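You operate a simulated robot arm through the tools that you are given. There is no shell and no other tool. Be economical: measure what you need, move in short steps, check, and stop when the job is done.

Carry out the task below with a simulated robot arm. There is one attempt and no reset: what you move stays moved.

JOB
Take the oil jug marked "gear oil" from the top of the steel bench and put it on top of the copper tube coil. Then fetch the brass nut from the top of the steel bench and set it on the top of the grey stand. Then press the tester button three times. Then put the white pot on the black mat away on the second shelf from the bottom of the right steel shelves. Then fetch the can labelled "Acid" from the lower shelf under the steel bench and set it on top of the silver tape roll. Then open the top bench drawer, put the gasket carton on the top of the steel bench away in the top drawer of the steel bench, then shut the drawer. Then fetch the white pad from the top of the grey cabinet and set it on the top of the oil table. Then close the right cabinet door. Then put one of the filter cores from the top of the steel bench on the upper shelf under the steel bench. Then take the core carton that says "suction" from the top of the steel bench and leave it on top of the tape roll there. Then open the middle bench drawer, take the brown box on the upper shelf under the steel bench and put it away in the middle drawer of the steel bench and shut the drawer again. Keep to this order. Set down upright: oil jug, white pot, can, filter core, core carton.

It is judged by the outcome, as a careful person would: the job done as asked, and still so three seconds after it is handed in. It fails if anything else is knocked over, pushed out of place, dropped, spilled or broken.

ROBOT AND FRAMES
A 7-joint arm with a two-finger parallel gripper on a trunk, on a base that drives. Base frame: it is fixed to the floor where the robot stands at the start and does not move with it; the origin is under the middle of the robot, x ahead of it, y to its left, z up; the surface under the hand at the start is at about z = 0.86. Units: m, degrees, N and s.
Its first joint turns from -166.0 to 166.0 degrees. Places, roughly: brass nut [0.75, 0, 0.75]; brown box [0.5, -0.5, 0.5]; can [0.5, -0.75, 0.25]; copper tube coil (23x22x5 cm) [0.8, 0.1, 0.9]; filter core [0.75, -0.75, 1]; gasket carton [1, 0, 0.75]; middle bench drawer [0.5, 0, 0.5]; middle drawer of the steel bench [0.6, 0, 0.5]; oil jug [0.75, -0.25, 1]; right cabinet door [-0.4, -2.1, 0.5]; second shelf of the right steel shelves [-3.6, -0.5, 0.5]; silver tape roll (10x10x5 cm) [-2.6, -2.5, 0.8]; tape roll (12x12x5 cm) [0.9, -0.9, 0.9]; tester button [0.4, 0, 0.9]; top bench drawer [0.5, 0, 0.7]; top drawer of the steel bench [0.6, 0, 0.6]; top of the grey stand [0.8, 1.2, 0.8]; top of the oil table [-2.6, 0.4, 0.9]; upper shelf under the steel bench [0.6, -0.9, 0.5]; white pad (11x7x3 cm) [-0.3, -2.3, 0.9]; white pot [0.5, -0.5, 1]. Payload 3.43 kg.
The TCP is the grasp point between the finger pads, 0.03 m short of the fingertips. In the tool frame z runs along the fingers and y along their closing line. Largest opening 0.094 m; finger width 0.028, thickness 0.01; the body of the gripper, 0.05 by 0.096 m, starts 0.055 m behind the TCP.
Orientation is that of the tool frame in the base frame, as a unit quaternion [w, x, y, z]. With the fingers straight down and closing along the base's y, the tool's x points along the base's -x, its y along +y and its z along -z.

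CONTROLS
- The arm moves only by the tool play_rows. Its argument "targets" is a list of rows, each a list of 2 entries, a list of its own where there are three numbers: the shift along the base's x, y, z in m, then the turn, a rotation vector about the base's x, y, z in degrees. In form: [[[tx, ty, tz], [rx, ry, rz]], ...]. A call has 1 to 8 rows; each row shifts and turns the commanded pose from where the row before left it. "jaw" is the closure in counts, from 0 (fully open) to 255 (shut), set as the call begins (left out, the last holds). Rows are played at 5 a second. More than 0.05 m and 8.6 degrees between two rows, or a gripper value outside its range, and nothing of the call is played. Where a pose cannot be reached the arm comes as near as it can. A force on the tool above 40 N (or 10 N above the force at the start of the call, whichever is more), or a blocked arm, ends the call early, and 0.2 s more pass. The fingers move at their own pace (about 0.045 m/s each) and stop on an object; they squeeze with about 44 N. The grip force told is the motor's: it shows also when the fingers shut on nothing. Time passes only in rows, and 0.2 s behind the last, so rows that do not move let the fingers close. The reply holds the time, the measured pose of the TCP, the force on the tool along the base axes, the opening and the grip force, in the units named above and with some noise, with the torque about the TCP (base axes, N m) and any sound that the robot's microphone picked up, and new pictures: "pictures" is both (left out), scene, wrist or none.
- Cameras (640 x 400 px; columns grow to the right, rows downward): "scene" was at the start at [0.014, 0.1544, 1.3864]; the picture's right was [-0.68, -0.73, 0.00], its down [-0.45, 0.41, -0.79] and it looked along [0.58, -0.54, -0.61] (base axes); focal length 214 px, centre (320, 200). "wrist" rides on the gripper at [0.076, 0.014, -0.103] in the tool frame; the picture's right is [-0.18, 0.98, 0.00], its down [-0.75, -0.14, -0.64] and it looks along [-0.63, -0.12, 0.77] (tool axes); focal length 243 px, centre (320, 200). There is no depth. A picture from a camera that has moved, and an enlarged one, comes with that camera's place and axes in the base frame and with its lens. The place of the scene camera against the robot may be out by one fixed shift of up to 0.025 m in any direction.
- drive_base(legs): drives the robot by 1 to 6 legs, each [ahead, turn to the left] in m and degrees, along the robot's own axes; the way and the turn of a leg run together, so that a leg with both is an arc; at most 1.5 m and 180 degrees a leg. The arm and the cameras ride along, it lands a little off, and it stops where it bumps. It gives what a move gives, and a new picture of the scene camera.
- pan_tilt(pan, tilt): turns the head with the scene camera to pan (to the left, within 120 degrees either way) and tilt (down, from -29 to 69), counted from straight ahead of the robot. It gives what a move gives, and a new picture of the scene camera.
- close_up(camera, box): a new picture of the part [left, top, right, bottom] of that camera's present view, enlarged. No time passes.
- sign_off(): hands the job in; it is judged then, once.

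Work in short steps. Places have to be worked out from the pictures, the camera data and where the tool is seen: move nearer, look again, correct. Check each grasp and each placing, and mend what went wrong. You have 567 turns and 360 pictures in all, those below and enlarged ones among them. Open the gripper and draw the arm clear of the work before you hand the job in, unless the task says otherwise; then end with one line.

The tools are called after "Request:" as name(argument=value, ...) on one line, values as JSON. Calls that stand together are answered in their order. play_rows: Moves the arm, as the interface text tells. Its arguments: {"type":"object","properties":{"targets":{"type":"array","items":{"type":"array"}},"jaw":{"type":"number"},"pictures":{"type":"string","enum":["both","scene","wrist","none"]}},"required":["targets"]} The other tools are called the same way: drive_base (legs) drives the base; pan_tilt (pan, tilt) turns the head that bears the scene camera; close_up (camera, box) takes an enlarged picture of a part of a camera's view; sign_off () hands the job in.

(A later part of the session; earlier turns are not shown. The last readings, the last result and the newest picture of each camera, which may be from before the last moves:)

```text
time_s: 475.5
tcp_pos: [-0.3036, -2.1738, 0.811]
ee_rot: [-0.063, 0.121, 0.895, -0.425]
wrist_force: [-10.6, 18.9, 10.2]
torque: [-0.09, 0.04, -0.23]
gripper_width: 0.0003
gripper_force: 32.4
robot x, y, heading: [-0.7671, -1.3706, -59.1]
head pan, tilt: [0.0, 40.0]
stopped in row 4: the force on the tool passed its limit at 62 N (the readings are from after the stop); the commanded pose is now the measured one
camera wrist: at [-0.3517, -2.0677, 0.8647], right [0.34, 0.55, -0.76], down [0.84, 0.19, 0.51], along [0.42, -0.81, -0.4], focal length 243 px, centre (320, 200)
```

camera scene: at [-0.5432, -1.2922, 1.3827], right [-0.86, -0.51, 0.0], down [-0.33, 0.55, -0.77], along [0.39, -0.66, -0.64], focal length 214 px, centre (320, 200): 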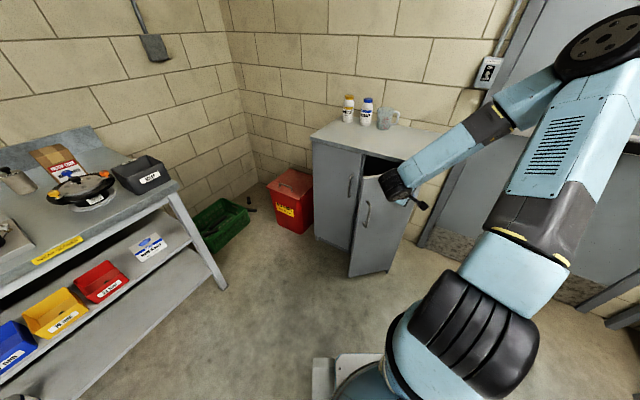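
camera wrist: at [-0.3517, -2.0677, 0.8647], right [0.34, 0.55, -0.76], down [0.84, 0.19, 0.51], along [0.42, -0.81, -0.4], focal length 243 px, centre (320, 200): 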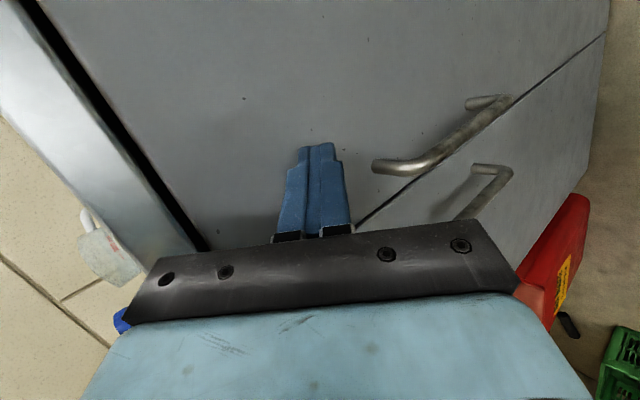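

The door is flush and blocked. I withdraw and check that it stays closed.

Request:
play_rows(targets=[[[0, 0.03, 0.02], [0, 0, 0]], [[-0.02, 0.04, 0.02], [0, 0, 0]], [[-0.03, 0.03, 0.02], [0, 0, 0]], [[-0.03, 0.03, 0.02], [0, 0, 0]], [[0, 0, 0], [0, 0, 0]]], pictures="both")

Request:
close_up(camera="scene", box=[290, 80, 470, 300])

```text
time_s: 476.7
tcp_pos: [-0.3855, -2.0453, 0.8868]
ee_rot: [-0.064, 0.122, 0.895, -0.424]
wrist_force: [-0.7, -0.1, 0.6]
torque: [0.01, -0.01, 0.02]
gripper_width: 0.0
gripper_force: 33.0
robot x, y, heading: [-0.7695, -1.3739, -59.0]
head pan, tilt: [0.0, 40.0]
camera scene: at [-0.5431, -1.2923, 1.3827], right [-0.86, -0.51, 0.0], down [-0.33, 0.55, -0.77], along [0.39, -0.66, -0.64], focal length 214 px, centre (320, 200)
camera wrist: at [-0.4332, -1.9401, 0.941], right [0.34, 0.55, -0.76], down [0.84, 0.19, 0.51], along [0.42, -0.81, -0.4], focal length 243 px, centre (320, 200)
```

scene: 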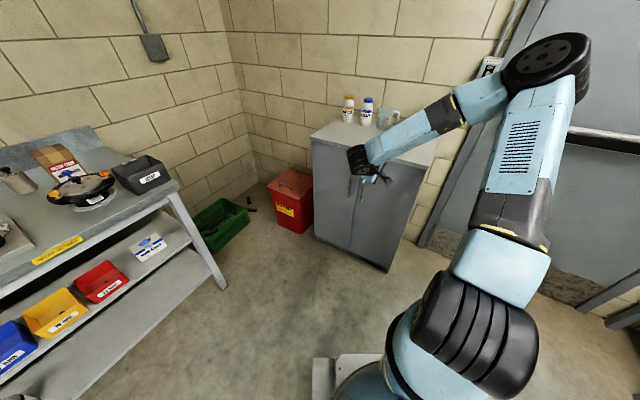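
wrist: 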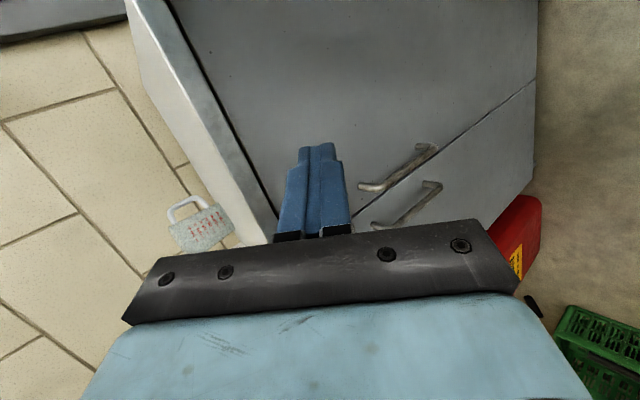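

```text
1.82 times, centred on (380, 190) of scene
camera zoom: at [-0.5431, -1.2923, 1.3827], right [-0.86, -0.51, 0.0], down [-0.33, 0.55, -0.77], along [0.39, -0.66, -0.64], focal length 390 px, centre (211, 218)
```

zoom: 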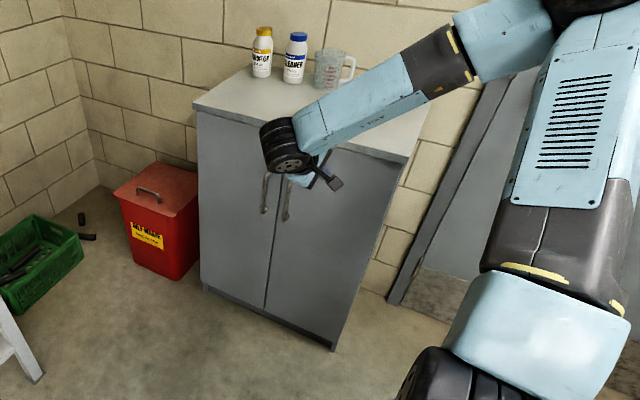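

Both cabinet doors are shut. Next, the filter core. I raise the hand and return it to vertical.

Request:
play_rows(targets=[[[-0.01, 0.02, 0.035], [8.17, -2.33, 0]], [[-0.01, 0.02, 0.035], [8.17, -2.33, 0]], [[-0.01, 0.02, 0.035], [8.17, -2.33, 0]], [[0, 0.02, 0.035], [8.17, -2.33, 0]], [[0, 0.02, 0.035], [8.17, -2.33, 0]], [[0, 0.02, 0.035], [8.17, -2.33, 0]], [[0, 0, 0.03], [0, 0, 0]], [[0, 0, 0], [0, 0, 0]]], pictures="none")

Request:
drive_base(legs=[[0, 30], [0, 29]])

```text
time_s: 478.5
tcp_pos: [-0.413, -1.9253, 1.1303]
ee_rot: [-0.001, 0.133, 0.991, 0.003]
wrist_force: [-1.0, -0.4, -0.5]
torque: [-0.01, -0.02, 0.0]
gripper_width: 0.0
gripper_force: 33.6
robot x, y, heading: [-0.7677, -1.3755, -58.9]
head pan, tilt: [0.0, 40.0]
```

```text
time_s: 482.5
tcp_pos: [-0.1102, -1.35, 1.1317]
ee_rot: [-0.002, -0.37, 0.929, 0.0]
wrist_force: [0.1, -1.0, 0.9]
torque: [0.07, -0.03, 0.03]
gripper_width: 0.0
gripper_force: 32.7
robot x, y, heading: [-0.7646, -1.4437, -1.4]
head pan, tilt: [0.0, 40.0]
stopped in leg 2: the robot was blocked; the commanded pose is now the measured one
camera scene: at [-0.7265, -1.228, 1.3828], right [-0.03, -1.0, 0.0], down [-0.64, 0.02, -0.77], along [0.77, -0.02, -0.64], focal length 214 px, centre (320, 200)
```

scene: 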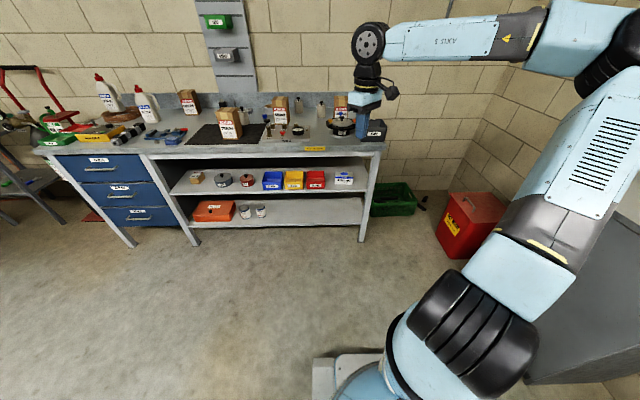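

Request:
close_up(camera="scene", box=[170, 80, 400, 230])

```text
2.67 times, centred on (285, 155) of scene
camera zoom: at [-0.7265, -1.228, 1.3828], right [-0.03, -1.0, 0.0], down [-0.64, 0.02, -0.77], along [0.77, -0.02, -0.64], focal length 572 px, centre (413, 320)
```

zoom: 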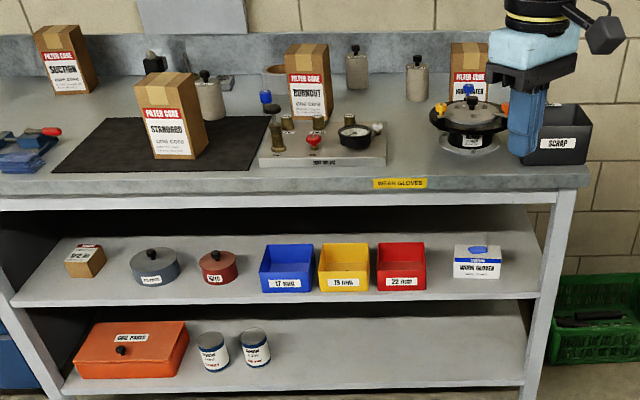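

Cartons read: Suction (left), Standard, Burnout, and one more. Filter cores are the grey cylinders; the nearest stands at about [0.71, -0.76]. I drive in front of it.

Request:
drive_base(legs=[[0, 35], [0, 34]])

Request:
drive_base(legs=[[0.7, 0]])

Request:
drive_base(legs=[[0, -34]])

Request:
drive_base(legs=[[0, -34]])

```text
time_s: 486.4
tcp_pos: [-0.5697, -0.805, 1.1326]
ee_rot: [0.003, 0.811, -0.585, 0.001]
wrist_force: [0.0, -0.2, 0.2]
torque: [0.06, 0.02, 0.02]
gripper_width: 0.0
gripper_force: 33.2
robot x, y, heading: [-0.6935, -1.4793, 65.5]
head pan, tilt: [0.0, 40.0]
stopped in leg 2: the robot was blocked; the commanded pose is now the measured one
camera scene: at [-0.8867, -1.3777, 1.3828], right [0.91, -0.41, 0.0], down [-0.26, -0.59, -0.77], along [0.31, 0.7, -0.64], focal length 214 px, centre (320, 200)
```

scene: 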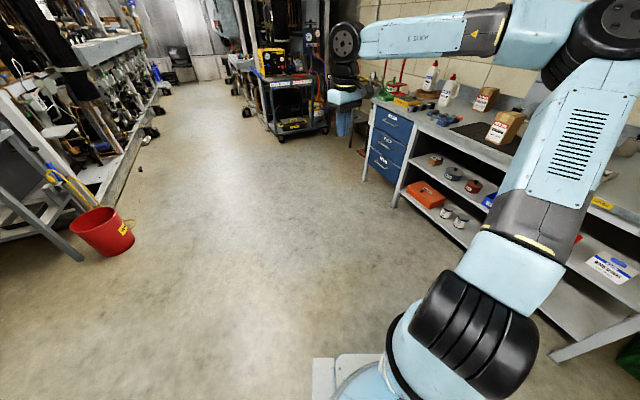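

```text
time_s: 490.3
tcp_pos: [-0.2868, -0.1671, 1.1328]
ee_rot: [0.002, 0.813, -0.583, 0.002]
wrist_force: [0.4, 0.1, -0.2]
torque: [0.0, -0.03, -0.02]
gripper_width: 0.0001
gripper_force: 33.4
robot x, y, heading: [-0.409, -0.8457, 66.0]
head pan, tilt: [0.0, 40.0]
camera scene: at [-0.6015, -0.7414, 1.3827], right [0.91, -0.41, 0.0], down [-0.26, -0.59, -0.77], along [0.31, 0.7, -0.64], focal length 214 px, centre (320, 200)
```

scene: 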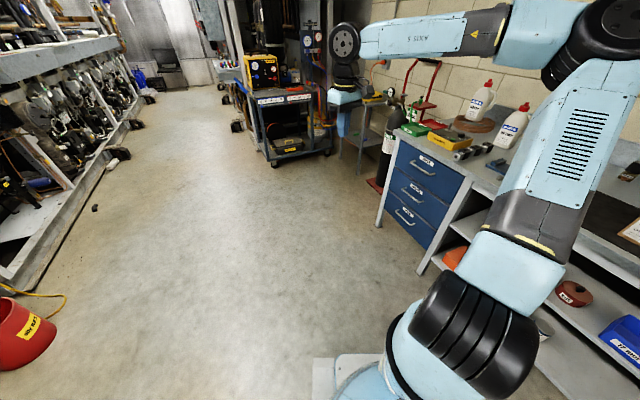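

```text
time_s: 492.5
tcp_pos: [0.0706, -0.3486, 1.1319]
ee_rot: [-0.003, -0.608, 0.794, -0.001]
wrist_force: [0.0, -0.6, 0.4]
torque: [0.04, -0.01, -0.02]
gripper_width: 0.0
gripper_force: 33.1
robot x, y, heading: [-0.4321, -0.8074, 32.3]
head pan, tilt: [0.0, 40.0]
camera scene: at [-0.522, -0.6104, 1.3827], right [0.53, -0.85, 0.0], down [-0.54, -0.34, -0.77], along [0.65, 0.41, -0.64], focal length 214 px, centre (320, 200)
```

scene: 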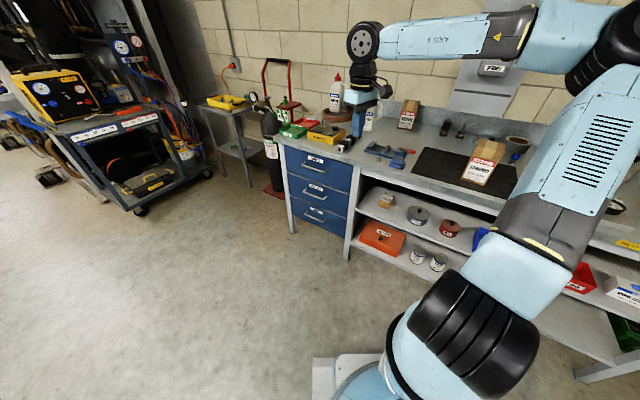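

```text
time_s: 494.7
tcp_pos: [0.2399, -0.7058, 1.133]
ee_rot: [-0.002, -0.35, 0.937, 0.0]
wrist_force: [0.3, -0.1, -0.3]
torque: [-0.03, -0.02, -0.02]
gripper_width: 0.0
gripper_force: 33.0
robot x, y, heading: [-0.4295, -0.764, -1.1]
head pan, tilt: [0.0, 40.0]
camera scene: at [-0.3865, -0.5455, 1.3827], right [-0.02, -1.0, 0.0], down [-0.64, 0.01, -0.77], along [0.77, -0.02, -0.64], focal length 214 px, centre (320, 200)
```

scene: 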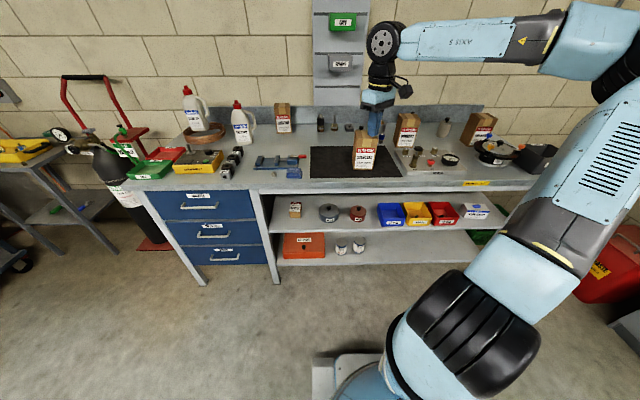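

I raise the hand, restore natural yaw, open, then drive 0.3 m closer.

Request:
play_rows(targets=[[[0, 0, 0.02], [0, 0, -8.2]], [[0, 0, 0.02], [0, 0, -8.2]], [[0, 0, 0.02], [0, 0, -8.2]], [[0, 0, 0.02], [0, 0, -8.2]], [[0, 0, 0.02], [0, 0, -8.2]], [[0, 0, 0], [0, 0, 0]]], jaw=0, pictures="none")

Request:
drive_base(legs=[[0.3, 0]])

Request:
play_rows(targets=[[[0, 0, 0], [0, 0, 0]]], pictures="wrist")

```text
time_s: 496.1
tcp_pos: [0.2389, -0.7038, 1.233]
ee_rot: [-0.002, 0.002, 1.0, 0.001]
wrist_force: [0.4, 0.5, 0.0]
torque: [-0.02, 0.04, 0.0]
gripper_width: 0.094
gripper_force: 0.1
robot x, y, heading: [-0.4285, -0.7639, -1.2]
head pan, tilt: [0.0, 40.0]
```

```text
time_s: 498.2
tcp_pos: [0.5408, -0.7069, 1.2319]
ee_rot: [-0.003, -0.002, 1.0, 0.001]
wrist_force: [-0.6, -0.2, -0.3]
torque: [-0.05, 0.0, 0.0]
gripper_width: 0.0938
gripper_force: 0.1
robot x, y, heading: [-0.1244, -0.7689, -1.1]
head pan, tilt: [0.0, 40.0]
camera scene: at [-0.0846, -0.5515, 1.3827], right [-0.02, -1.0, 0.0], down [-0.64, 0.01, -0.77], along [0.77, -0.01, -0.64], focal length 214 px, centre (320, 200)
```

scene: 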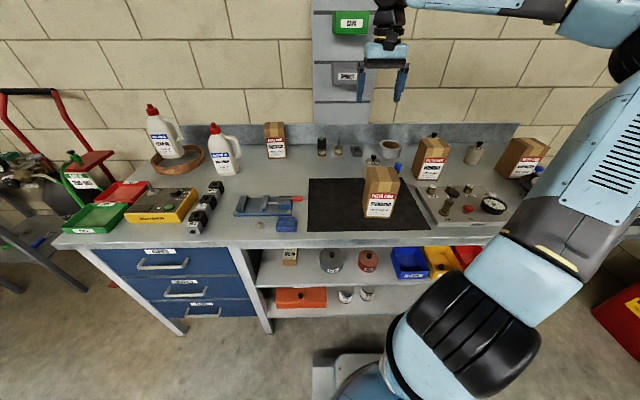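

```text
time_s: 498.6
tcp_pos: [0.5412, -0.7058, 1.233]
ee_rot: [-0.002, -0.003, 1.0, 0.001]
wrist_force: [0.3, -0.8, -0.1]
torque: [-0.06, -0.01, 0.01]
gripper_width: 0.0941
gripper_force: 0.0
robot x, y, heading: [-0.1254, -0.7681, -1.0]
head pan, tilt: [0.0, 40.0]
camera wrist: at [0.4659, -0.6927, 1.3352], right [0.18, 0.98, 0.0], down [0.76, -0.14, 0.64], along [0.63, -0.11, -0.77], focal length 243 px, centre (320, 200)
```

wrist: 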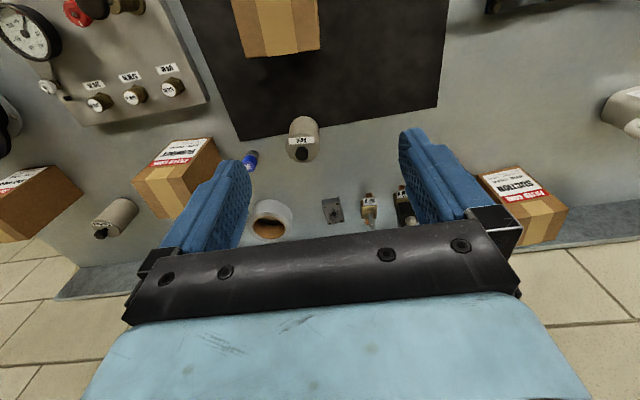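

The core stands at about [0.665, -0.757] with free sides. I go above it and look.

Request:
play_rows(targets=[[[0.04, -0.015, 0], [0, 0, 0]], [[0.04, -0.018, 0], [0, 0, 0]], [[0.042, -0.018, 0], [0, 0, 0]], [[0, 0, -0.05], [0, 0, 0]], [[0, 0, -0.04], [0, 0, 0]], [[0, 0, 0], [0, 0, 0]]], pictures="wrist")

```text
time_s: 500.0
tcp_pos: [0.6642, -0.7589, 1.1412]
ee_rot: [-0.002, -0.002, 1.0, 0.001]
wrist_force: [-0.6, 0.3, -0.4]
torque: [-0.01, -0.02, 0.0]
gripper_width: 0.0942
gripper_force: 0.1
robot x, y, heading: [-0.1232, -0.7706, -0.8]
head pan, tilt: [0.0, 40.0]
camera wrist: at [0.5891, -0.7443, 1.2441], right [0.18, 0.98, 0.0], down [0.76, -0.14, 0.64], along [0.63, -0.11, -0.77], focal length 243 px, centre (320, 200)
```

wrist: 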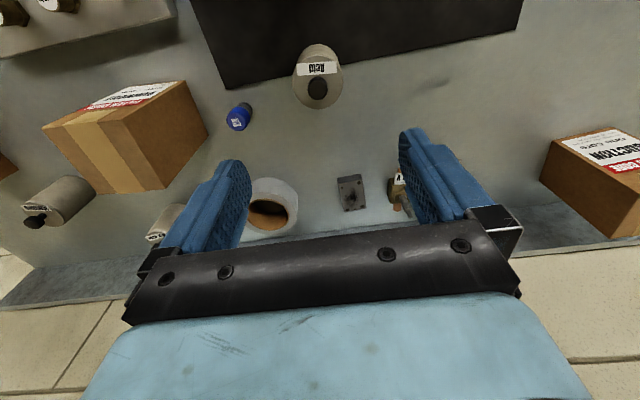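

Core (56 mm wide) is centred. Descend and grip.

Request:
play_rows(targets=[[[0, 0, -0.05], [0, 0, 0]], [[0, 0, -0.05], [0, 0, 0]], [[0, 0, -0.05], [0, 0, 0]], [[0, 0, -0.045], [0, 0, 0]], [[0, 0, -0.02], [0, 0, 0]], [[0, 0, 0], [0, 0, 0]]], pictures="wrist")

```text
time_s: 501.4
tcp_pos: [0.6637, -0.7594, 0.9257]
ee_rot: [-0.002, -0.002, 1.0, 0.001]
wrist_force: [0.4, -0.3, -0.7]
torque: [0.03, -0.03, 0.0]
gripper_width: 0.0942
gripper_force: 0.0
robot x, y, heading: [-0.1237, -0.7661, -0.9]
head pan, tilt: [0.0, 40.0]
camera wrist: at [0.5888, -0.7454, 1.0286], right [0.18, 0.98, 0.0], down [0.76, -0.14, 0.64], along [0.63, -0.11, -0.77], focal length 243 px, centre (320, 200)
```

wrist: 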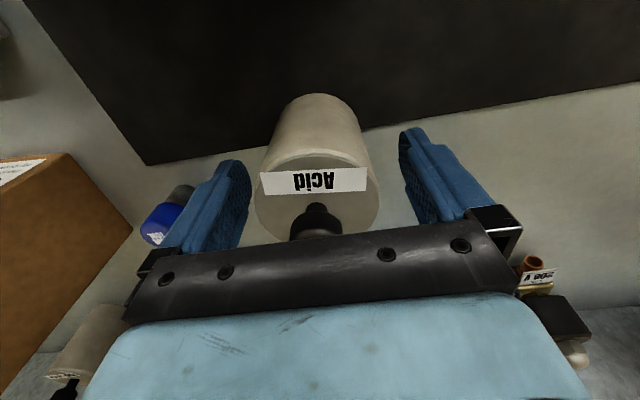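

I zoom to make sure this object is a filter core.

Request:
close_up(camera="wrist", box=[230, 80, 410, 240])

Request:
close_up(camera="scene", box=[340, 100, 560, 230])

```text
2.50 times, centred on (320, 160) of wrist
camera zoom: at [0.5888, -0.7454, 1.0286], right [0.18, 0.98, 0.0], down [0.76, -0.14, 0.64], along [0.63, -0.11, -0.77], focal length 606 px, centre (320, 300)
```

zoom: 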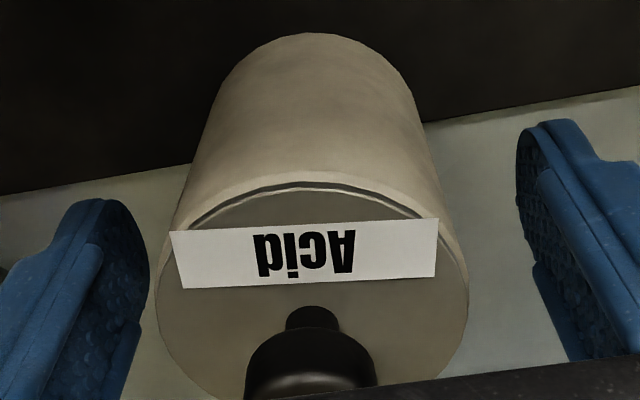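

```text
2.91 times, centred on (450, 165) of scene
camera zoom: at [-0.0845, -0.5516, 1.3827], right [-0.02, -1.0, 0.0], down [-0.64, 0.01, -0.77], along [0.77, -0.01, -0.64], focal length 624 px, centre (-58, 302)
```

zoom: 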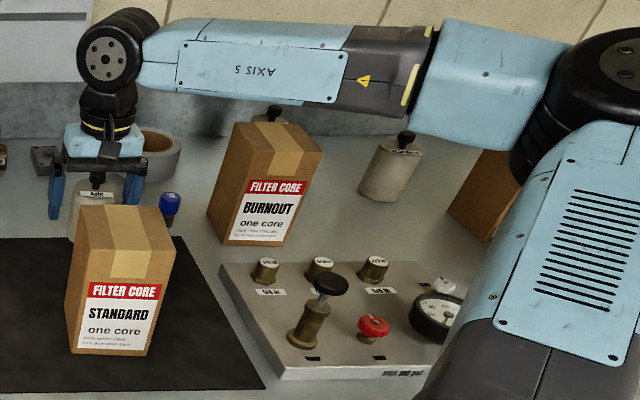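

It is the molded core with a black knob, matching the given place. I grip and lift it.

Request:
play_rows(targets=[[[0, 0, 0], [0, 0, 0]], [[0, 0, 0], [0, 0, 0]], [[0, 0, 0], [0, 0, 0]], [[0, 0, 0], [0, 0, 0]], [[0, 0, 0.03], [0, 0, 0]], [[0, 0, 0.045], [0, 0, 0]], [[0, 0, 0.045], [0, 0, 0]], [[0, 0, 0], [0, 0, 0]]], jaw=255, pictures="wrist")

```text
time_s: 503.2
tcp_pos: [0.6649, -0.7593, 1.0466]
ee_rot: [-0.003, -0.001, 1.0, 0.001]
wrist_force: [0.0, 0.4, -3.5]
torque: [0.01, 0.0, -0.01]
gripper_width: 0.0594
gripper_force: 44.1
robot x, y, heading: [-0.1253, -0.7625, -1.2]
head pan, tilt: [0.0, 40.0]
camera wrist: at [0.5881, -0.7457, 1.1493], right [0.18, 0.98, 0.0], down [0.76, -0.14, 0.64], along [0.63, -0.11, -0.77], focal length 243 px, centre (320, 200)
```

wrist: 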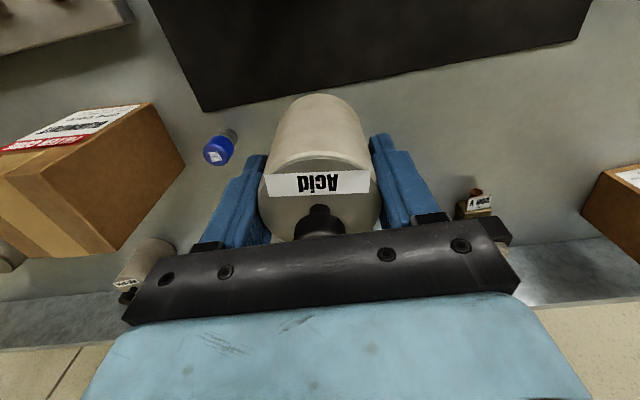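

Held. I lift over the carton and set it on the free front-left part of the mat around [0.44, -0.58] for a pitched regrasp.

Request:
play_rows(targets=[[[0, 0.01, 0.045], [0, 0, 0]], [[0, 0.02, 0.045], [0, 0, 0]], [[-0.02, 0.04, 0], [0, 0, 0]], [[-0.03, 0.03, 0], [0, 0, 0]], [[-0.035, 0.03, 0], [0, 0, 0]], [[-0.035, 0.03, 0], [0, 0, 0]], [[-0.04, 0.015, 0], [0, 0, 0]], [[-0.04, 0.005, 0], [0, 0, 0]]], pictures="none")

Request:
play_rows(targets=[[[-0.025, 0, -0.04], [0, 0, 0]], [[0, 0, -0.04], [0, 0, 0]], [[0, 0, -0.03], [0, 0, 0]], [[0, 0, 0], [0, 0, 0]]], pictures="both")

```text
time_s: 505.0
tcp_pos: [0.4648, -0.5784, 1.1363]
ee_rot: [-0.004, -0.002, 1.0, 0.0]
wrist_force: [1.3, -0.3, -4.0]
torque: [0.01, 0.03, 0.04]
gripper_width: 0.0591
gripper_force: 44.4
robot x, y, heading: [-0.1247, -0.7656, -1.0]
head pan, tilt: [0.0, 40.0]
```

```text
time_s: 506.0
tcp_pos: [0.4395, -0.5783, 1.0286]
ee_rot: [-0.001, -0.002, 1.0, 0.002]
wrist_force: [-0.2, 1.0, -3.3]
torque: [0.03, 0.01, -0.02]
gripper_width: 0.0592
gripper_force: 44.4
robot x, y, heading: [-0.1265, -0.7687, -1.4]
head pan, tilt: [0.0, 40.0]
camera scene: at [-0.0845, -0.5516, 1.3827], right [-0.02, -1.0, 0.0], down [-0.64, 0.01, -0.77], along [0.77, -0.01, -0.64], focal length 214 px, centre (320, 200)
camera wrist: at [0.3653, -0.5642, 1.1304], right [0.18, 0.98, 0.0], down [0.76, -0.14, 0.64], along [0.63, -0.11, -0.77], focal length 243 px, centre (320, 200)
```

scene: 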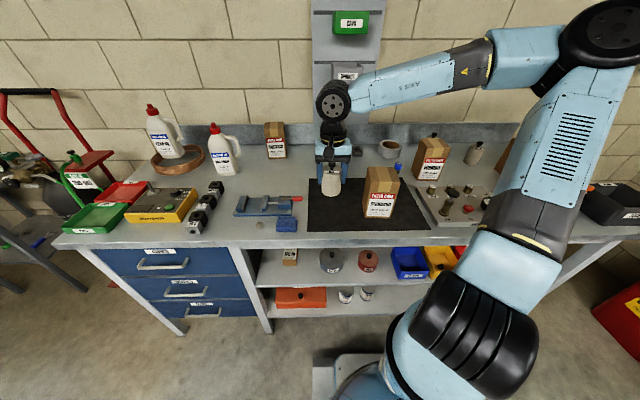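
wrist: 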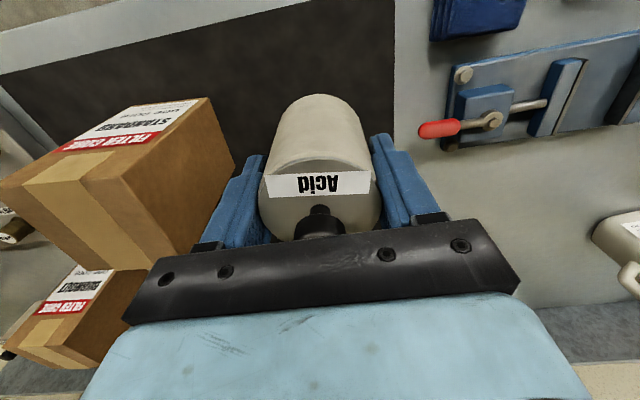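

Lower onto the mat.

Request:
play_rows(targets=[[[0, 0.005, -0.045], [0, 0, 0]], [[0, 0, -0.04], [0, 0, 0]], [[0, 0, -0.01], [0, 0, 0]], [[0, 0, -0.004], [0, 0, 0]], [[0, 0, 0], [0, 0, 0]]], pictures="none")

```text
time_s: 507.2
tcp_pos: [0.4395, -0.5721, 0.929]
ee_rot: [-0.003, -0.002, 1.0, 0.001]
wrist_force: [-0.2, -0.1, -3.1]
torque: [0.01, 0.0, -0.01]
gripper_width: 0.0593
gripper_force: 43.9
robot x, y, heading: [-0.126, -0.7708, -1.2]
head pan, tilt: [0.0, 40.0]
```

Request:
play_rows(targets=[[[0, 0, -0.002], [0, 0, 0]], [[0, 0, -0.002], [0, 0, 0]], [[0, 0, 0], [0, 0, 0]]], pictures="none")

```text
time_s: 508.0
tcp_pos: [0.4386, -0.574, 0.9265]
ee_rot: [-0.001, -0.001, 1.0, 0.002]
wrist_force: [2.2, -6.2, 30.7]
torque: [-0.18, -0.88, 0.01]
gripper_width: 0.0593
gripper_force: 44.2
robot x, y, heading: [-0.1245, -0.7687, -1.0]
head pan, tilt: [0.0, 40.0]
```

Core stands on the mat. Release, rise, and back up 0.35 m for the pitched grasp.

Request:
play_rows(targets=[[[0, 0, 0.001], [0, 0, 0]], [[0, 0, 0], [0, 0, 0]], [[0, 0, 0], [0, 0, 0]], [[0, 0, 0.03], [0, 0, 0]], [[0, 0, 0.05], [0, 0, 0]], [[0, 0, 0.05], [0, 0, 0]], [[0, 0, 0.05], [0, 0, 0]], [[0, 0, 0], [0, 0, 0]]], jaw=0, pictures="none")

Request:
drive_base(legs=[[-0.35, 0]])

Request:
play_rows(targets=[[[0, 0, 0], [0, -8.4, 0]], [[0, 0, 0], [0, -8.4, 0]], [[0, 0, -0.01], [0, -8.4, 0]], [[0.02, 0, -0.01], [0, -8.4, 0]], [[0.02, 0, -0.02], [0, -8.4, 0]], [[0.02, 0, -0.02], [0, -8.4, 0]], [[0.02, 0, -0.02], [0, -8.4, 0]], [[0, 0, 0], [0, 0, 0]]], pictures="both")

```text
time_s: 509.8
tcp_pos: [0.4364, -0.5734, 1.1071]
ee_rot: [-0.003, -0.002, 1.0, 0.001]
wrist_force: [0.0, -0.3, -0.4]
torque: [-0.01, -0.01, 0.0]
gripper_width: 0.0943
gripper_force: 0.0
robot x, y, heading: [-0.1244, -0.77, -1.3]
head pan, tilt: [0.0, 40.0]
```

```text
time_s: 512.1
tcp_pos: [0.0892, -0.5694, 1.1062]
ee_rot: [-0.003, 0.002, 1.0, 0.001]
wrist_force: [0.4, -0.3, -0.5]
torque: [0.04, 0.02, 0.03]
gripper_width: 0.0941
gripper_force: 0.0
robot x, y, heading: [-0.4755, -0.7571, -1.5]
head pan, tilt: [0.0, 40.0]
camera scene: at [-0.4321, -0.5442, 1.3827], right [-0.03, -1.0, 0.0], down [-0.64, 0.02, -0.77], along [0.77, -0.02, -0.64], focal length 214 px, centre (320, 200)
```

scene: 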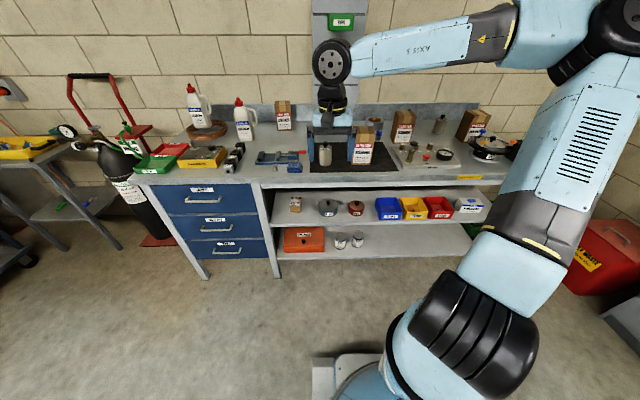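

```text
time_s: 513.9
tcp_pos: [0.1679, -0.5695, 1.0281]
ee_rot: [0.488, 0.001, 0.873, 0.001]
wrist_force: [0.2, -0.6, 0.4]
torque: [0.05, -0.01, 0.05]
gripper_width: 0.0939
gripper_force: 0.2
robot x, y, heading: [-0.4768, -0.7635, -1.4]
head pan, tilt: [0.0, 40.0]
camera scene: at [-0.4323, -0.5444, 1.3828], right [-0.03, -1.0, 0.0], down [-0.64, 0.02, -0.77], along [0.77, -0.02, -0.64], focal length 214 px, centre (320, 200)
camera wrist: at [0.0404, -0.5544, 1.0162], right [0.1, 0.98, 0.16], down [-0.15, -0.14, 0.98], along [0.98, -0.12, 0.14], focal length 243 px, centre (320, 200)
```

scene: 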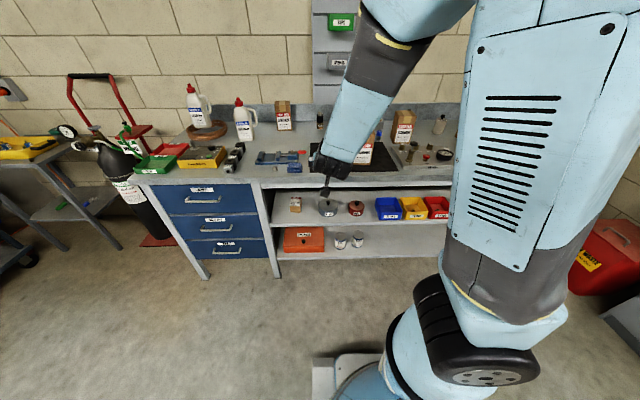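
wrist: 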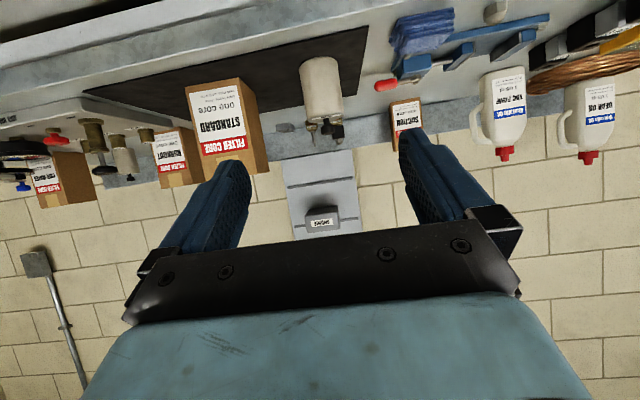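

Good. Core ahead at [0.438, -0.574]; I approach along the tool axis.

Request:
play_rows(targets=[[[0.04, -0.001, -0.018], [0, 0, 0]], [[0.04, -0.001, -0.018], [0, 0, 0]], [[0.04, -0.001, -0.02], [0, 0, 0]], [[0.035, -0.001, -0.025], [0, 0, 0]], [[0, 0, 0], [0, 0, 0]]], pictures="wrist")

```text
time_s: 515.1
tcp_pos: [0.3206, -0.575, 0.9447]
ee_rot: [0.488, 0.001, 0.873, 0.001]
wrist_force: [-1.0, 0.9, 0.8]
torque: [-0.01, 0.02, 0.03]
gripper_width: 0.0941
gripper_force: 0.0
robot x, y, heading: [-0.4767, -0.7579, -1.5]
head pan, tilt: [0.0, 40.0]
camera wrist: at [0.1934, -0.5601, 0.9327], right [0.1, 0.98, 0.16], down [-0.15, -0.14, 0.98], along [0.98, -0.12, 0.14], focal length 243 px, centre (320, 200)
```

wrist: 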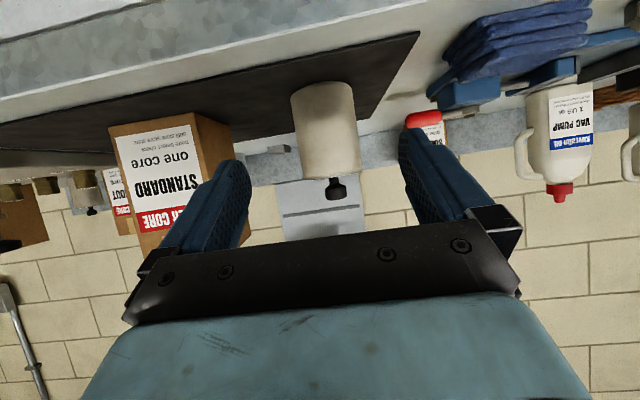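

Aligned. Advance and grip.

Request:
play_rows(targets=[[[0.035, 0.001, -0.014], [0, 0, 0]], [[0.035, 0, -0.012], [0, 0, 0]], [[0.025, 0, -0.008], [0, 0, 0]], [[0.012, 0, -0.003], [0, 0, 0]], [[0, 0, 0], [0, 0, 0]]], pictures="wrist")

```text
time_s: 516.3
tcp_pos: [0.4305, -0.5727, 0.9091]
ee_rot: [0.489, 0.001, 0.872, 0.001]
wrist_force: [-0.6, -0.5, 1.3]
torque: [-0.01, 0.0, -0.01]
gripper_width: 0.094
gripper_force: 0.0
robot x, y, heading: [-0.4743, -0.7583, -1.5]
head pan, tilt: [0.0, 40.0]
camera wrist: at [0.3031, -0.5576, 0.8974], right [0.1, 0.98, 0.16], down [-0.15, -0.14, 0.98], along [0.98, -0.12, 0.14], focal length 243 px, centre (320, 200)
```

wrist: 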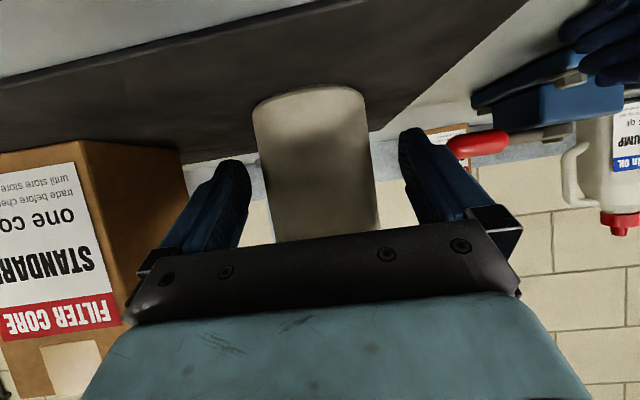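

Request:
play_rows(targets=[[[0, 0, 0], [0, 0, 0]], [[0, 0, 0], [0, 0, 0]], [[0, 0, 0], [0, 0, 0]], [[0, 0, 0], [0, 0, 0]], [[0, 0, 0.025], [0, 0, 0]], [[0, 0, 0.03], [0, 0, 0]], [[0, 0, 0], [0, 0, 0]]], jaw=255, pictures="wrist")

```text
time_s: 517.9
tcp_pos: [0.4301, -0.5734, 0.9651]
ee_rot: [0.489, 0.001, 0.872, 0.0]
wrist_force: [0.5, 0.4, -2.1]
torque: [0.01, 0.05, 0.02]
gripper_width: 0.0626
gripper_force: 43.7
robot x, y, heading: [-0.4714, -0.7617, -1.5]
head pan, tilt: [0.0, 40.0]
camera wrist: at [0.3027, -0.5588, 0.953], right [0.1, 0.98, 0.16], down [-0.15, -0.14, 0.98], along [0.98, -0.12, 0.14], focal length 243 px, centre (320, 200)
```

wrist: 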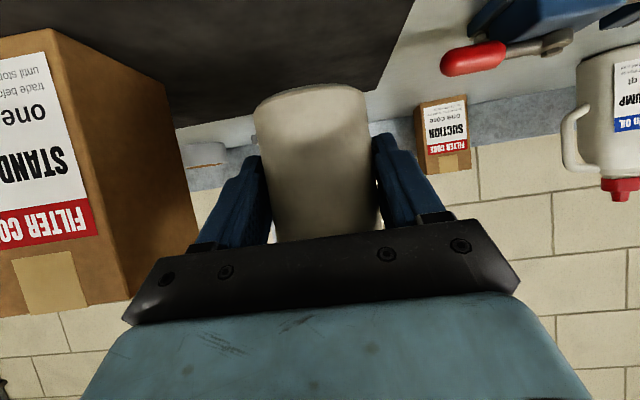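

Core is held upright. I back out 0.4 m, lower to shelf height in free space and shift to y≈-0.70.

Request:
drive_base(legs=[[-0.4, 0]])

Request:
play_rows(targets=[[[0.005, -0.018, -0.042], [0, 0, 0]], [[0.005, -0.018, -0.042], [0, 0, 0]], [[0.005, -0.018, -0.042], [0, 0, 0]], [[0.005, -0.018, -0.042], [0, 0, 0]], [[0.005, -0.018, -0.042], [0, 0, 0]], [[0.005, -0.018, -0.042], [0, 0, 0]], [[0.005, -0.015, -0.042], [0, 0, 0]], [[0.005, 0, -0.036], [0, 0, 0]]], pictures="both")

```text
time_s: 520.4
tcp_pos: [0.0259, -0.5607, 0.9651]
ee_rot: [0.488, 0.0, 0.873, 0.002]
wrist_force: [-1.0, 0.0, -3.3]
torque: [0.02, 0.01, -0.01]
gripper_width: 0.0626
gripper_force: 44.0
robot x, y, heading: [-0.8772, -0.7508, -1.2]
head pan, tilt: [0.0, 40.0]
camera scene: at [-0.8355, -0.5341, 1.3827], right [-0.02, -1.0, 0.0], down [-0.64, 0.01, -0.77], along [0.77, -0.02, -0.64], focal length 214 px, centre (320, 200)
```

scene: 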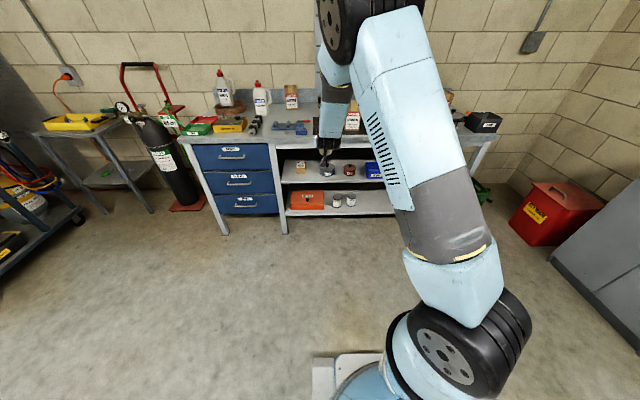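

```text
time_s: 522.2
tcp_pos: [0.068, -0.6826, 0.6341]
ee_rot: [0.49, -0.001, 0.872, 0.002]
wrist_force: [0.3, 0.1, -3.6]
torque: [-0.02, 0.04, 0.01]
gripper_width: 0.0625
gripper_force: 44.0
robot x, y, heading: [-0.8737, -0.7507, -1.3]
head pan, tilt: [0.0, 40.0]
camera scene: at [-0.8358, -0.5341, 1.3827], right [-0.02, -1.0, 0.0], down [-0.64, 0.01, -0.77], along [0.77, -0.02, -0.64], focal length 214 px, centre (320, 200)
camera wrist: at [-0.0594, -0.6681, 0.6217], right [0.09, 0.98, 0.16], down [-0.16, -0.14, 0.98], along [0.98, -0.12, 0.14], focal length 243 px, centre (320, 200)
```

scene: 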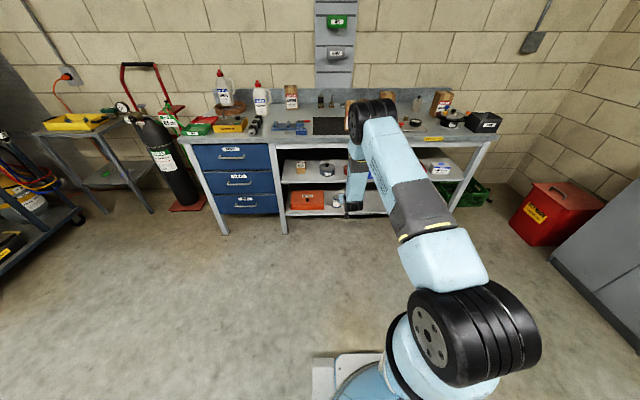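
wrist: 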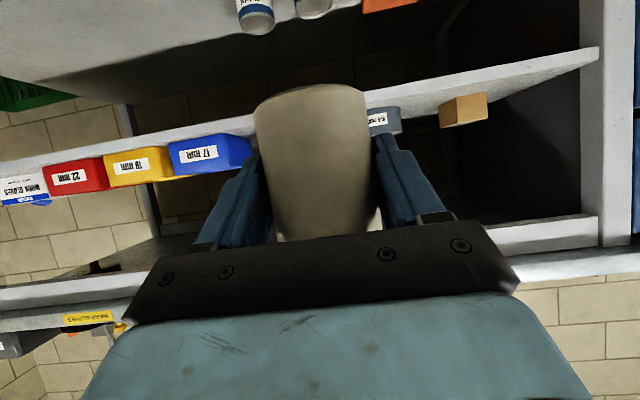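

The shelf top is at z≈0.555. I shift sideways to see the reels hidden by the core.

Request:
play_rows(targets=[[[0, 0.045, 0], [0, 0, 0]], [[0, 0.045, 0], [0, 0, 0]], [[0, 0.03, 0], [0, 0, 0]], [[0, 0, 0], [0, 0, 0]]], pictures="wrist")

Request:
close_up(camera="wrist", box=[60, 40, 560, 200])

```text
time_s: 523.2
tcp_pos: [0.0668, -0.5632, 0.634]
ee_rot: [0.489, 0.0, 0.872, 0.001]
wrist_force: [0.0, -0.8, -2.8]
torque: [-0.01, 0.03, -0.03]
gripper_width: 0.0628
gripper_force: 44.0
robot x, y, heading: [-0.8737, -0.7492, -1.1]
head pan, tilt: [0.0, 40.0]
camera wrist: at [-0.0609, -0.5488, 0.6226], right [0.09, 0.98, 0.16], down [-0.15, -0.14, 0.98], along [0.98, -0.12, 0.14], focal length 243 px, centre (320, 200)
```

wrist: 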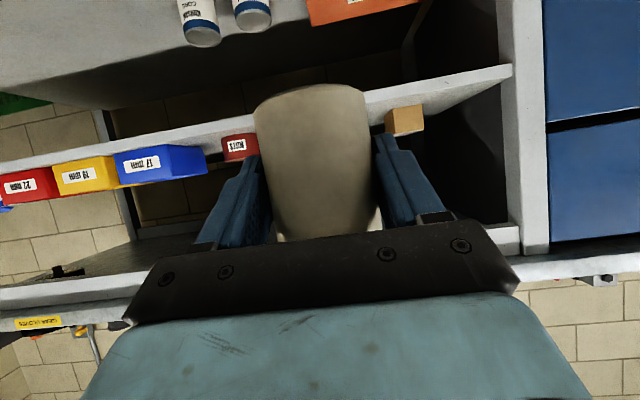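

```text
1.28 times, centred on (310, 120) of wrist
camera zoom: at [-0.0609, -0.5488, 0.6226], right [0.09, 0.98, 0.16], down [-0.15, -0.14, 0.98], along [0.98, -0.12, 0.14], focal length 311 px, centre (333, 302)
```

zoom: 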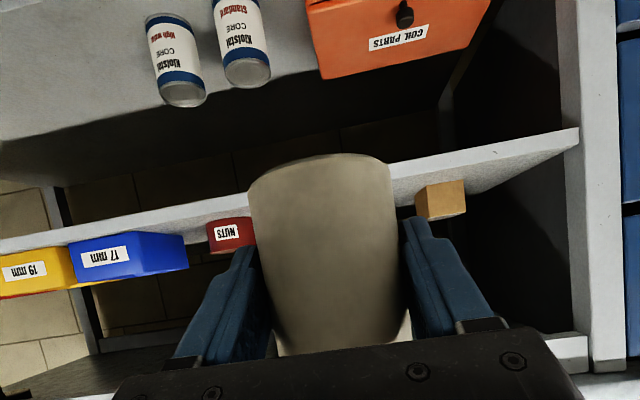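

Red reel centre ≈ y -0.765; grey one ≈ -0.614; so y = -0.70 is the gap. I move there and drive in.

Request:
play_rows(targets=[[[0, -0.045, 0], [0, 0, 0]], [[0, -0.045, 0], [0, 0, 0]], [[0, -0.045, 0], [0, 0, 0]], [[0, 0, 0], [0, 0, 0]]], pictures="none")

Request:
drive_base(legs=[[0.25, 0]])

Request:
play_rows(targets=[[[0, 0, 0], [0, 0, 0]]], pictures="wrist")

```text
time_s: 524.2
tcp_pos: [0.0667, -0.6967, 0.6338]
ee_rot: [0.489, 0.0, 0.872, 0.001]
wrist_force: [-0.2, 0.0, -2.8]
torque: [0.01, 0.03, -0.01]
gripper_width: 0.0627
gripper_force: 44.1
robot x, y, heading: [-0.8763, -0.7507, -1.2]
head pan, tilt: [0.0, 40.0]
```

```text
time_s: 526.1
tcp_pos: [0.3195, -0.6981, 0.635]
ee_rot: [0.489, -0.003, 0.873, 0.003]
wrist_force: [0.2, -0.5, -3.7]
torque: [-0.02, 0.02, -0.03]
gripper_width: 0.0625
gripper_force: 43.9
robot x, y, heading: [-0.6255, -0.7559, -0.9]
head pan, tilt: [0.0, 40.0]
camera scene: at [-0.5847, -0.5392, 1.3827], right [-0.02, -1.0, 0.0], down [-0.64, 0.01, -0.77], along [0.77, -0.01, -0.64], focal length 214 px, centre (320, 200)
```

scene: 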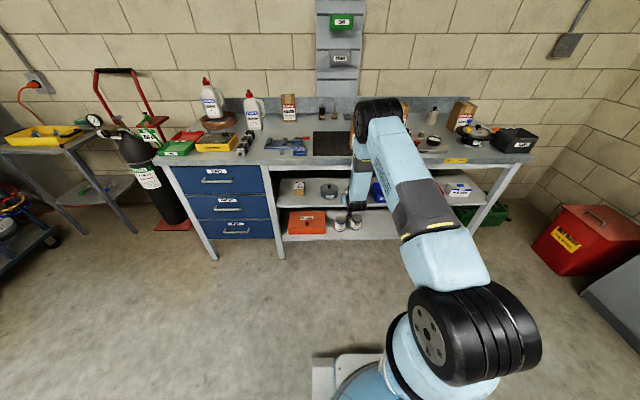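

```text
time_s: 526.5
tcp_pos: [0.319, -0.6961, 0.6341]
ee_rot: [0.488, -0.004, 0.873, 0.004]
wrist_force: [-0.1, 0.7, -2.5]
torque: [0.03, 0.04, 0.02]
gripper_width: 0.0627
gripper_force: 43.6
robot x, y, heading: [-0.6265, -0.7559, -1.2]
head pan, tilt: [0.0, 40.0]
camera wrist: at [0.1916, -0.6836, 0.6223], right [0.09, 0.98, 0.16], down [-0.15, -0.15, 0.98], along [0.98, -0.11, 0.14], focal length 243 px, centre (320, 200)
```

wrist: 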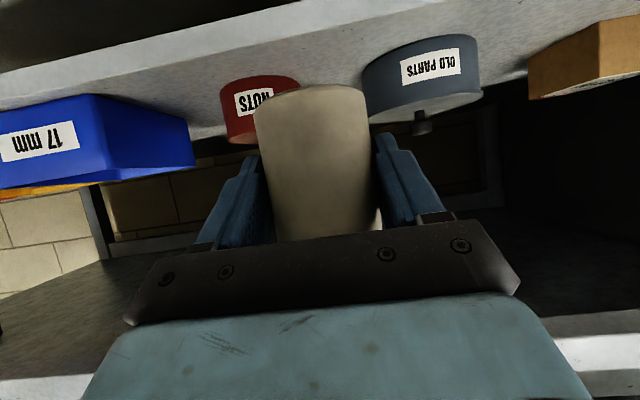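

I zoom to pin down the shelf's front edge and the reels.

Request:
close_up(camera="wrist", box=[180, 0, 520, 160])

```text
1.88 times, centred on (350, 80) of wrist
camera zoom: at [0.1916, -0.6836, 0.6223], right [0.09, 0.98, 0.16], down [-0.15, -0.15, 0.98], along [0.98, -0.11, 0.14], focal length 457 px, centre (264, 426)
```

zoom: 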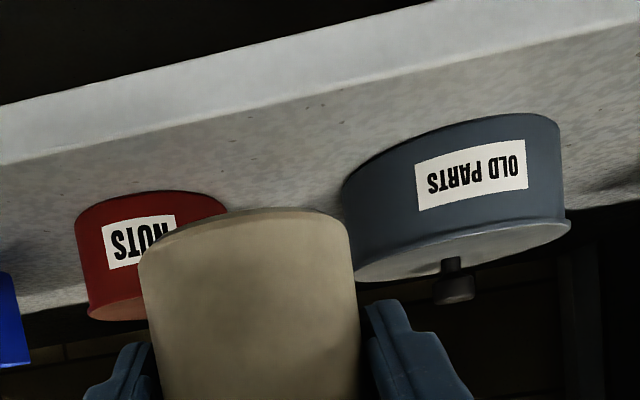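

Refined: shelf edge x≈0.362, top z≈0.536; the brown box front is at x≈0.485 (y -0.37…-0.45) and the grey reel front at [0.404, -0.607]. The best free spot is [0.408, -0.513]. I shift there.

Request:
play_rows(targets=[[[-0.02, 0.04, 0], [0, 0, 0]], [[0, 0.045, 0], [0, 0, 0]], [[0, 0.045, 0], [0, 0, 0]], [[0, 0.04, 0], [0, 0, 0]], [[0, 0.013, 0], [0, 0, 0]], [[0, 0, 0], [0, 0, 0]]], pictures="wrist")

```text
time_s: 527.9
tcp_pos: [0.3005, -0.5148, 0.635]
ee_rot: [0.488, -0.003, 0.873, 0.003]
wrist_force: [0.0, -0.4, -2.8]
torque: [0.02, 0.03, 0.01]
gripper_width: 0.0627
gripper_force: 44.0
robot x, y, heading: [-0.6225, -0.7549, -0.9]
head pan, tilt: [0.0, 40.0]
camera wrist: at [0.173, -0.5007, 0.6229], right [0.09, 0.98, 0.16], down [-0.15, -0.15, 0.98], along [0.98, -0.11, 0.14], focal length 243 px, centre (320, 200)
```

wrist: 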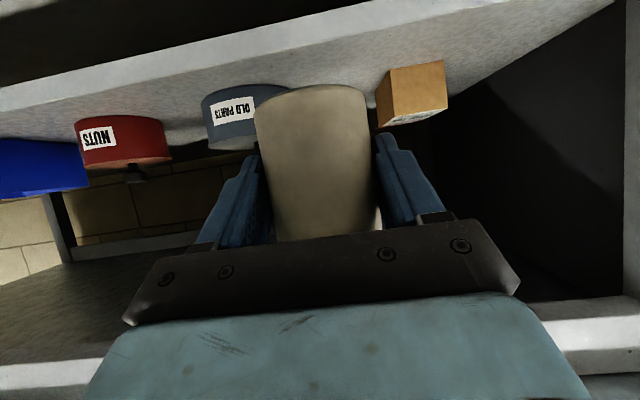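

The brown box is at y -0.378…-0.434. I fine-tune to y = -0.495 and insert.

Request:
play_rows(targets=[[[0.01, 0.019, 0], [0, 0, 0]], [[0.03, 0, 0], [0, 0, 0]], [[0.03, 0, 0], [0, 0, 0]], [[0.03, 0, -0.005], [0, 0, 0]], [[0, 0, 0], [0, 0, 0]]], pictures="wrist")

```text
time_s: 529.1
tcp_pos: [0.3975, -0.4965, 0.629]
ee_rot: [0.489, -0.002, 0.872, 0.003]
wrist_force: [-0.6, 0.2, -3.2]
torque: [-0.03, 0.02, 0.0]
gripper_width: 0.0628
gripper_force: 44.0
robot x, y, heading: [-0.6234, -0.7545, -1.2]
head pan, tilt: [0.0, 40.0]
camera wrist: at [0.2712, -0.4836, 0.6171], right [0.09, 0.98, 0.16], down [-0.15, -0.15, 0.98], along [0.98, -0.11, 0.14], focal length 243 px, centre (320, 200)
```

wrist: 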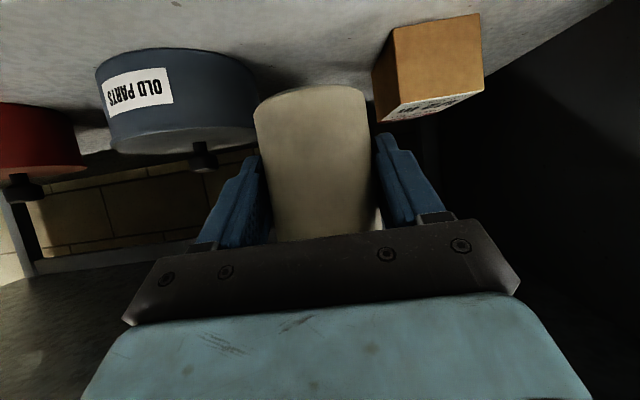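

In place between reel and box. Lower to contact.

Request:
play_rows(targets=[[[0.002, 0, -0.02], [0, 0, 0]], [[0, 0, -0.012], [0, 0, 0]], [[0, 0, -0.004], [0, 0, 0]], [[0, 0, 0], [0, 0, 0]]], pictures="none")

```text
time_s: 530.1
tcp_pos: [0.4013, -0.4968, 0.5919]
ee_rot: [0.488, -0.003, 0.873, 0.004]
wrist_force: [-0.1, 0.2, -2.3]
torque: [0.0, 0.05, 0.0]
gripper_width: 0.0629
gripper_force: 43.7
robot x, y, heading: [-0.6268, -0.7582, -0.9]
head pan, tilt: [0.0, 40.0]
```

Request:
play_rows(targets=[[[0, 0, -0.003], [0, 0, 0]], [[0, 0, -0.003], [0, 0, 0]], [[0, 0, -0.002], [0, 0, 0]], [[0, 0, 0], [0, 0, 0]]], pictures="none")

```text
time_s: 531.1
tcp_pos: [0.4017, -0.4958, 0.5852]
ee_rot: [0.489, -0.002, 0.872, 0.003]
wrist_force: [0.1, -1.0, -2.9]
torque: [-0.01, 0.03, 0.0]
gripper_width: 0.0626
gripper_force: 43.8
robot x, y, heading: [-0.622, -0.7524, -1.0]
head pan, tilt: [0.0, 40.0]
```

Request:
play_rows(targets=[[[0, 0, -0.003], [0, 0, 0]], [[0, 0, -0.003], [0, 0, 0]], [[0, 0, -0.003], [0, 0, 0]], [[0, 0, 0], [0, 0, 0]]], pictures="none")

```text
time_s: 532.1
tcp_pos: [0.403, -0.4944, 0.5819]
ee_rot: [0.493, -0.002, 0.87, 0.004]
wrist_force: [-1.7, -5.1, 36.0]
torque: [-0.02, -0.04, -0.07]
gripper_width: 0.0626
gripper_force: 43.9
robot x, y, heading: [-0.6237, -0.7555, -0.9]
head pan, tilt: [0.0, 40.0]
```

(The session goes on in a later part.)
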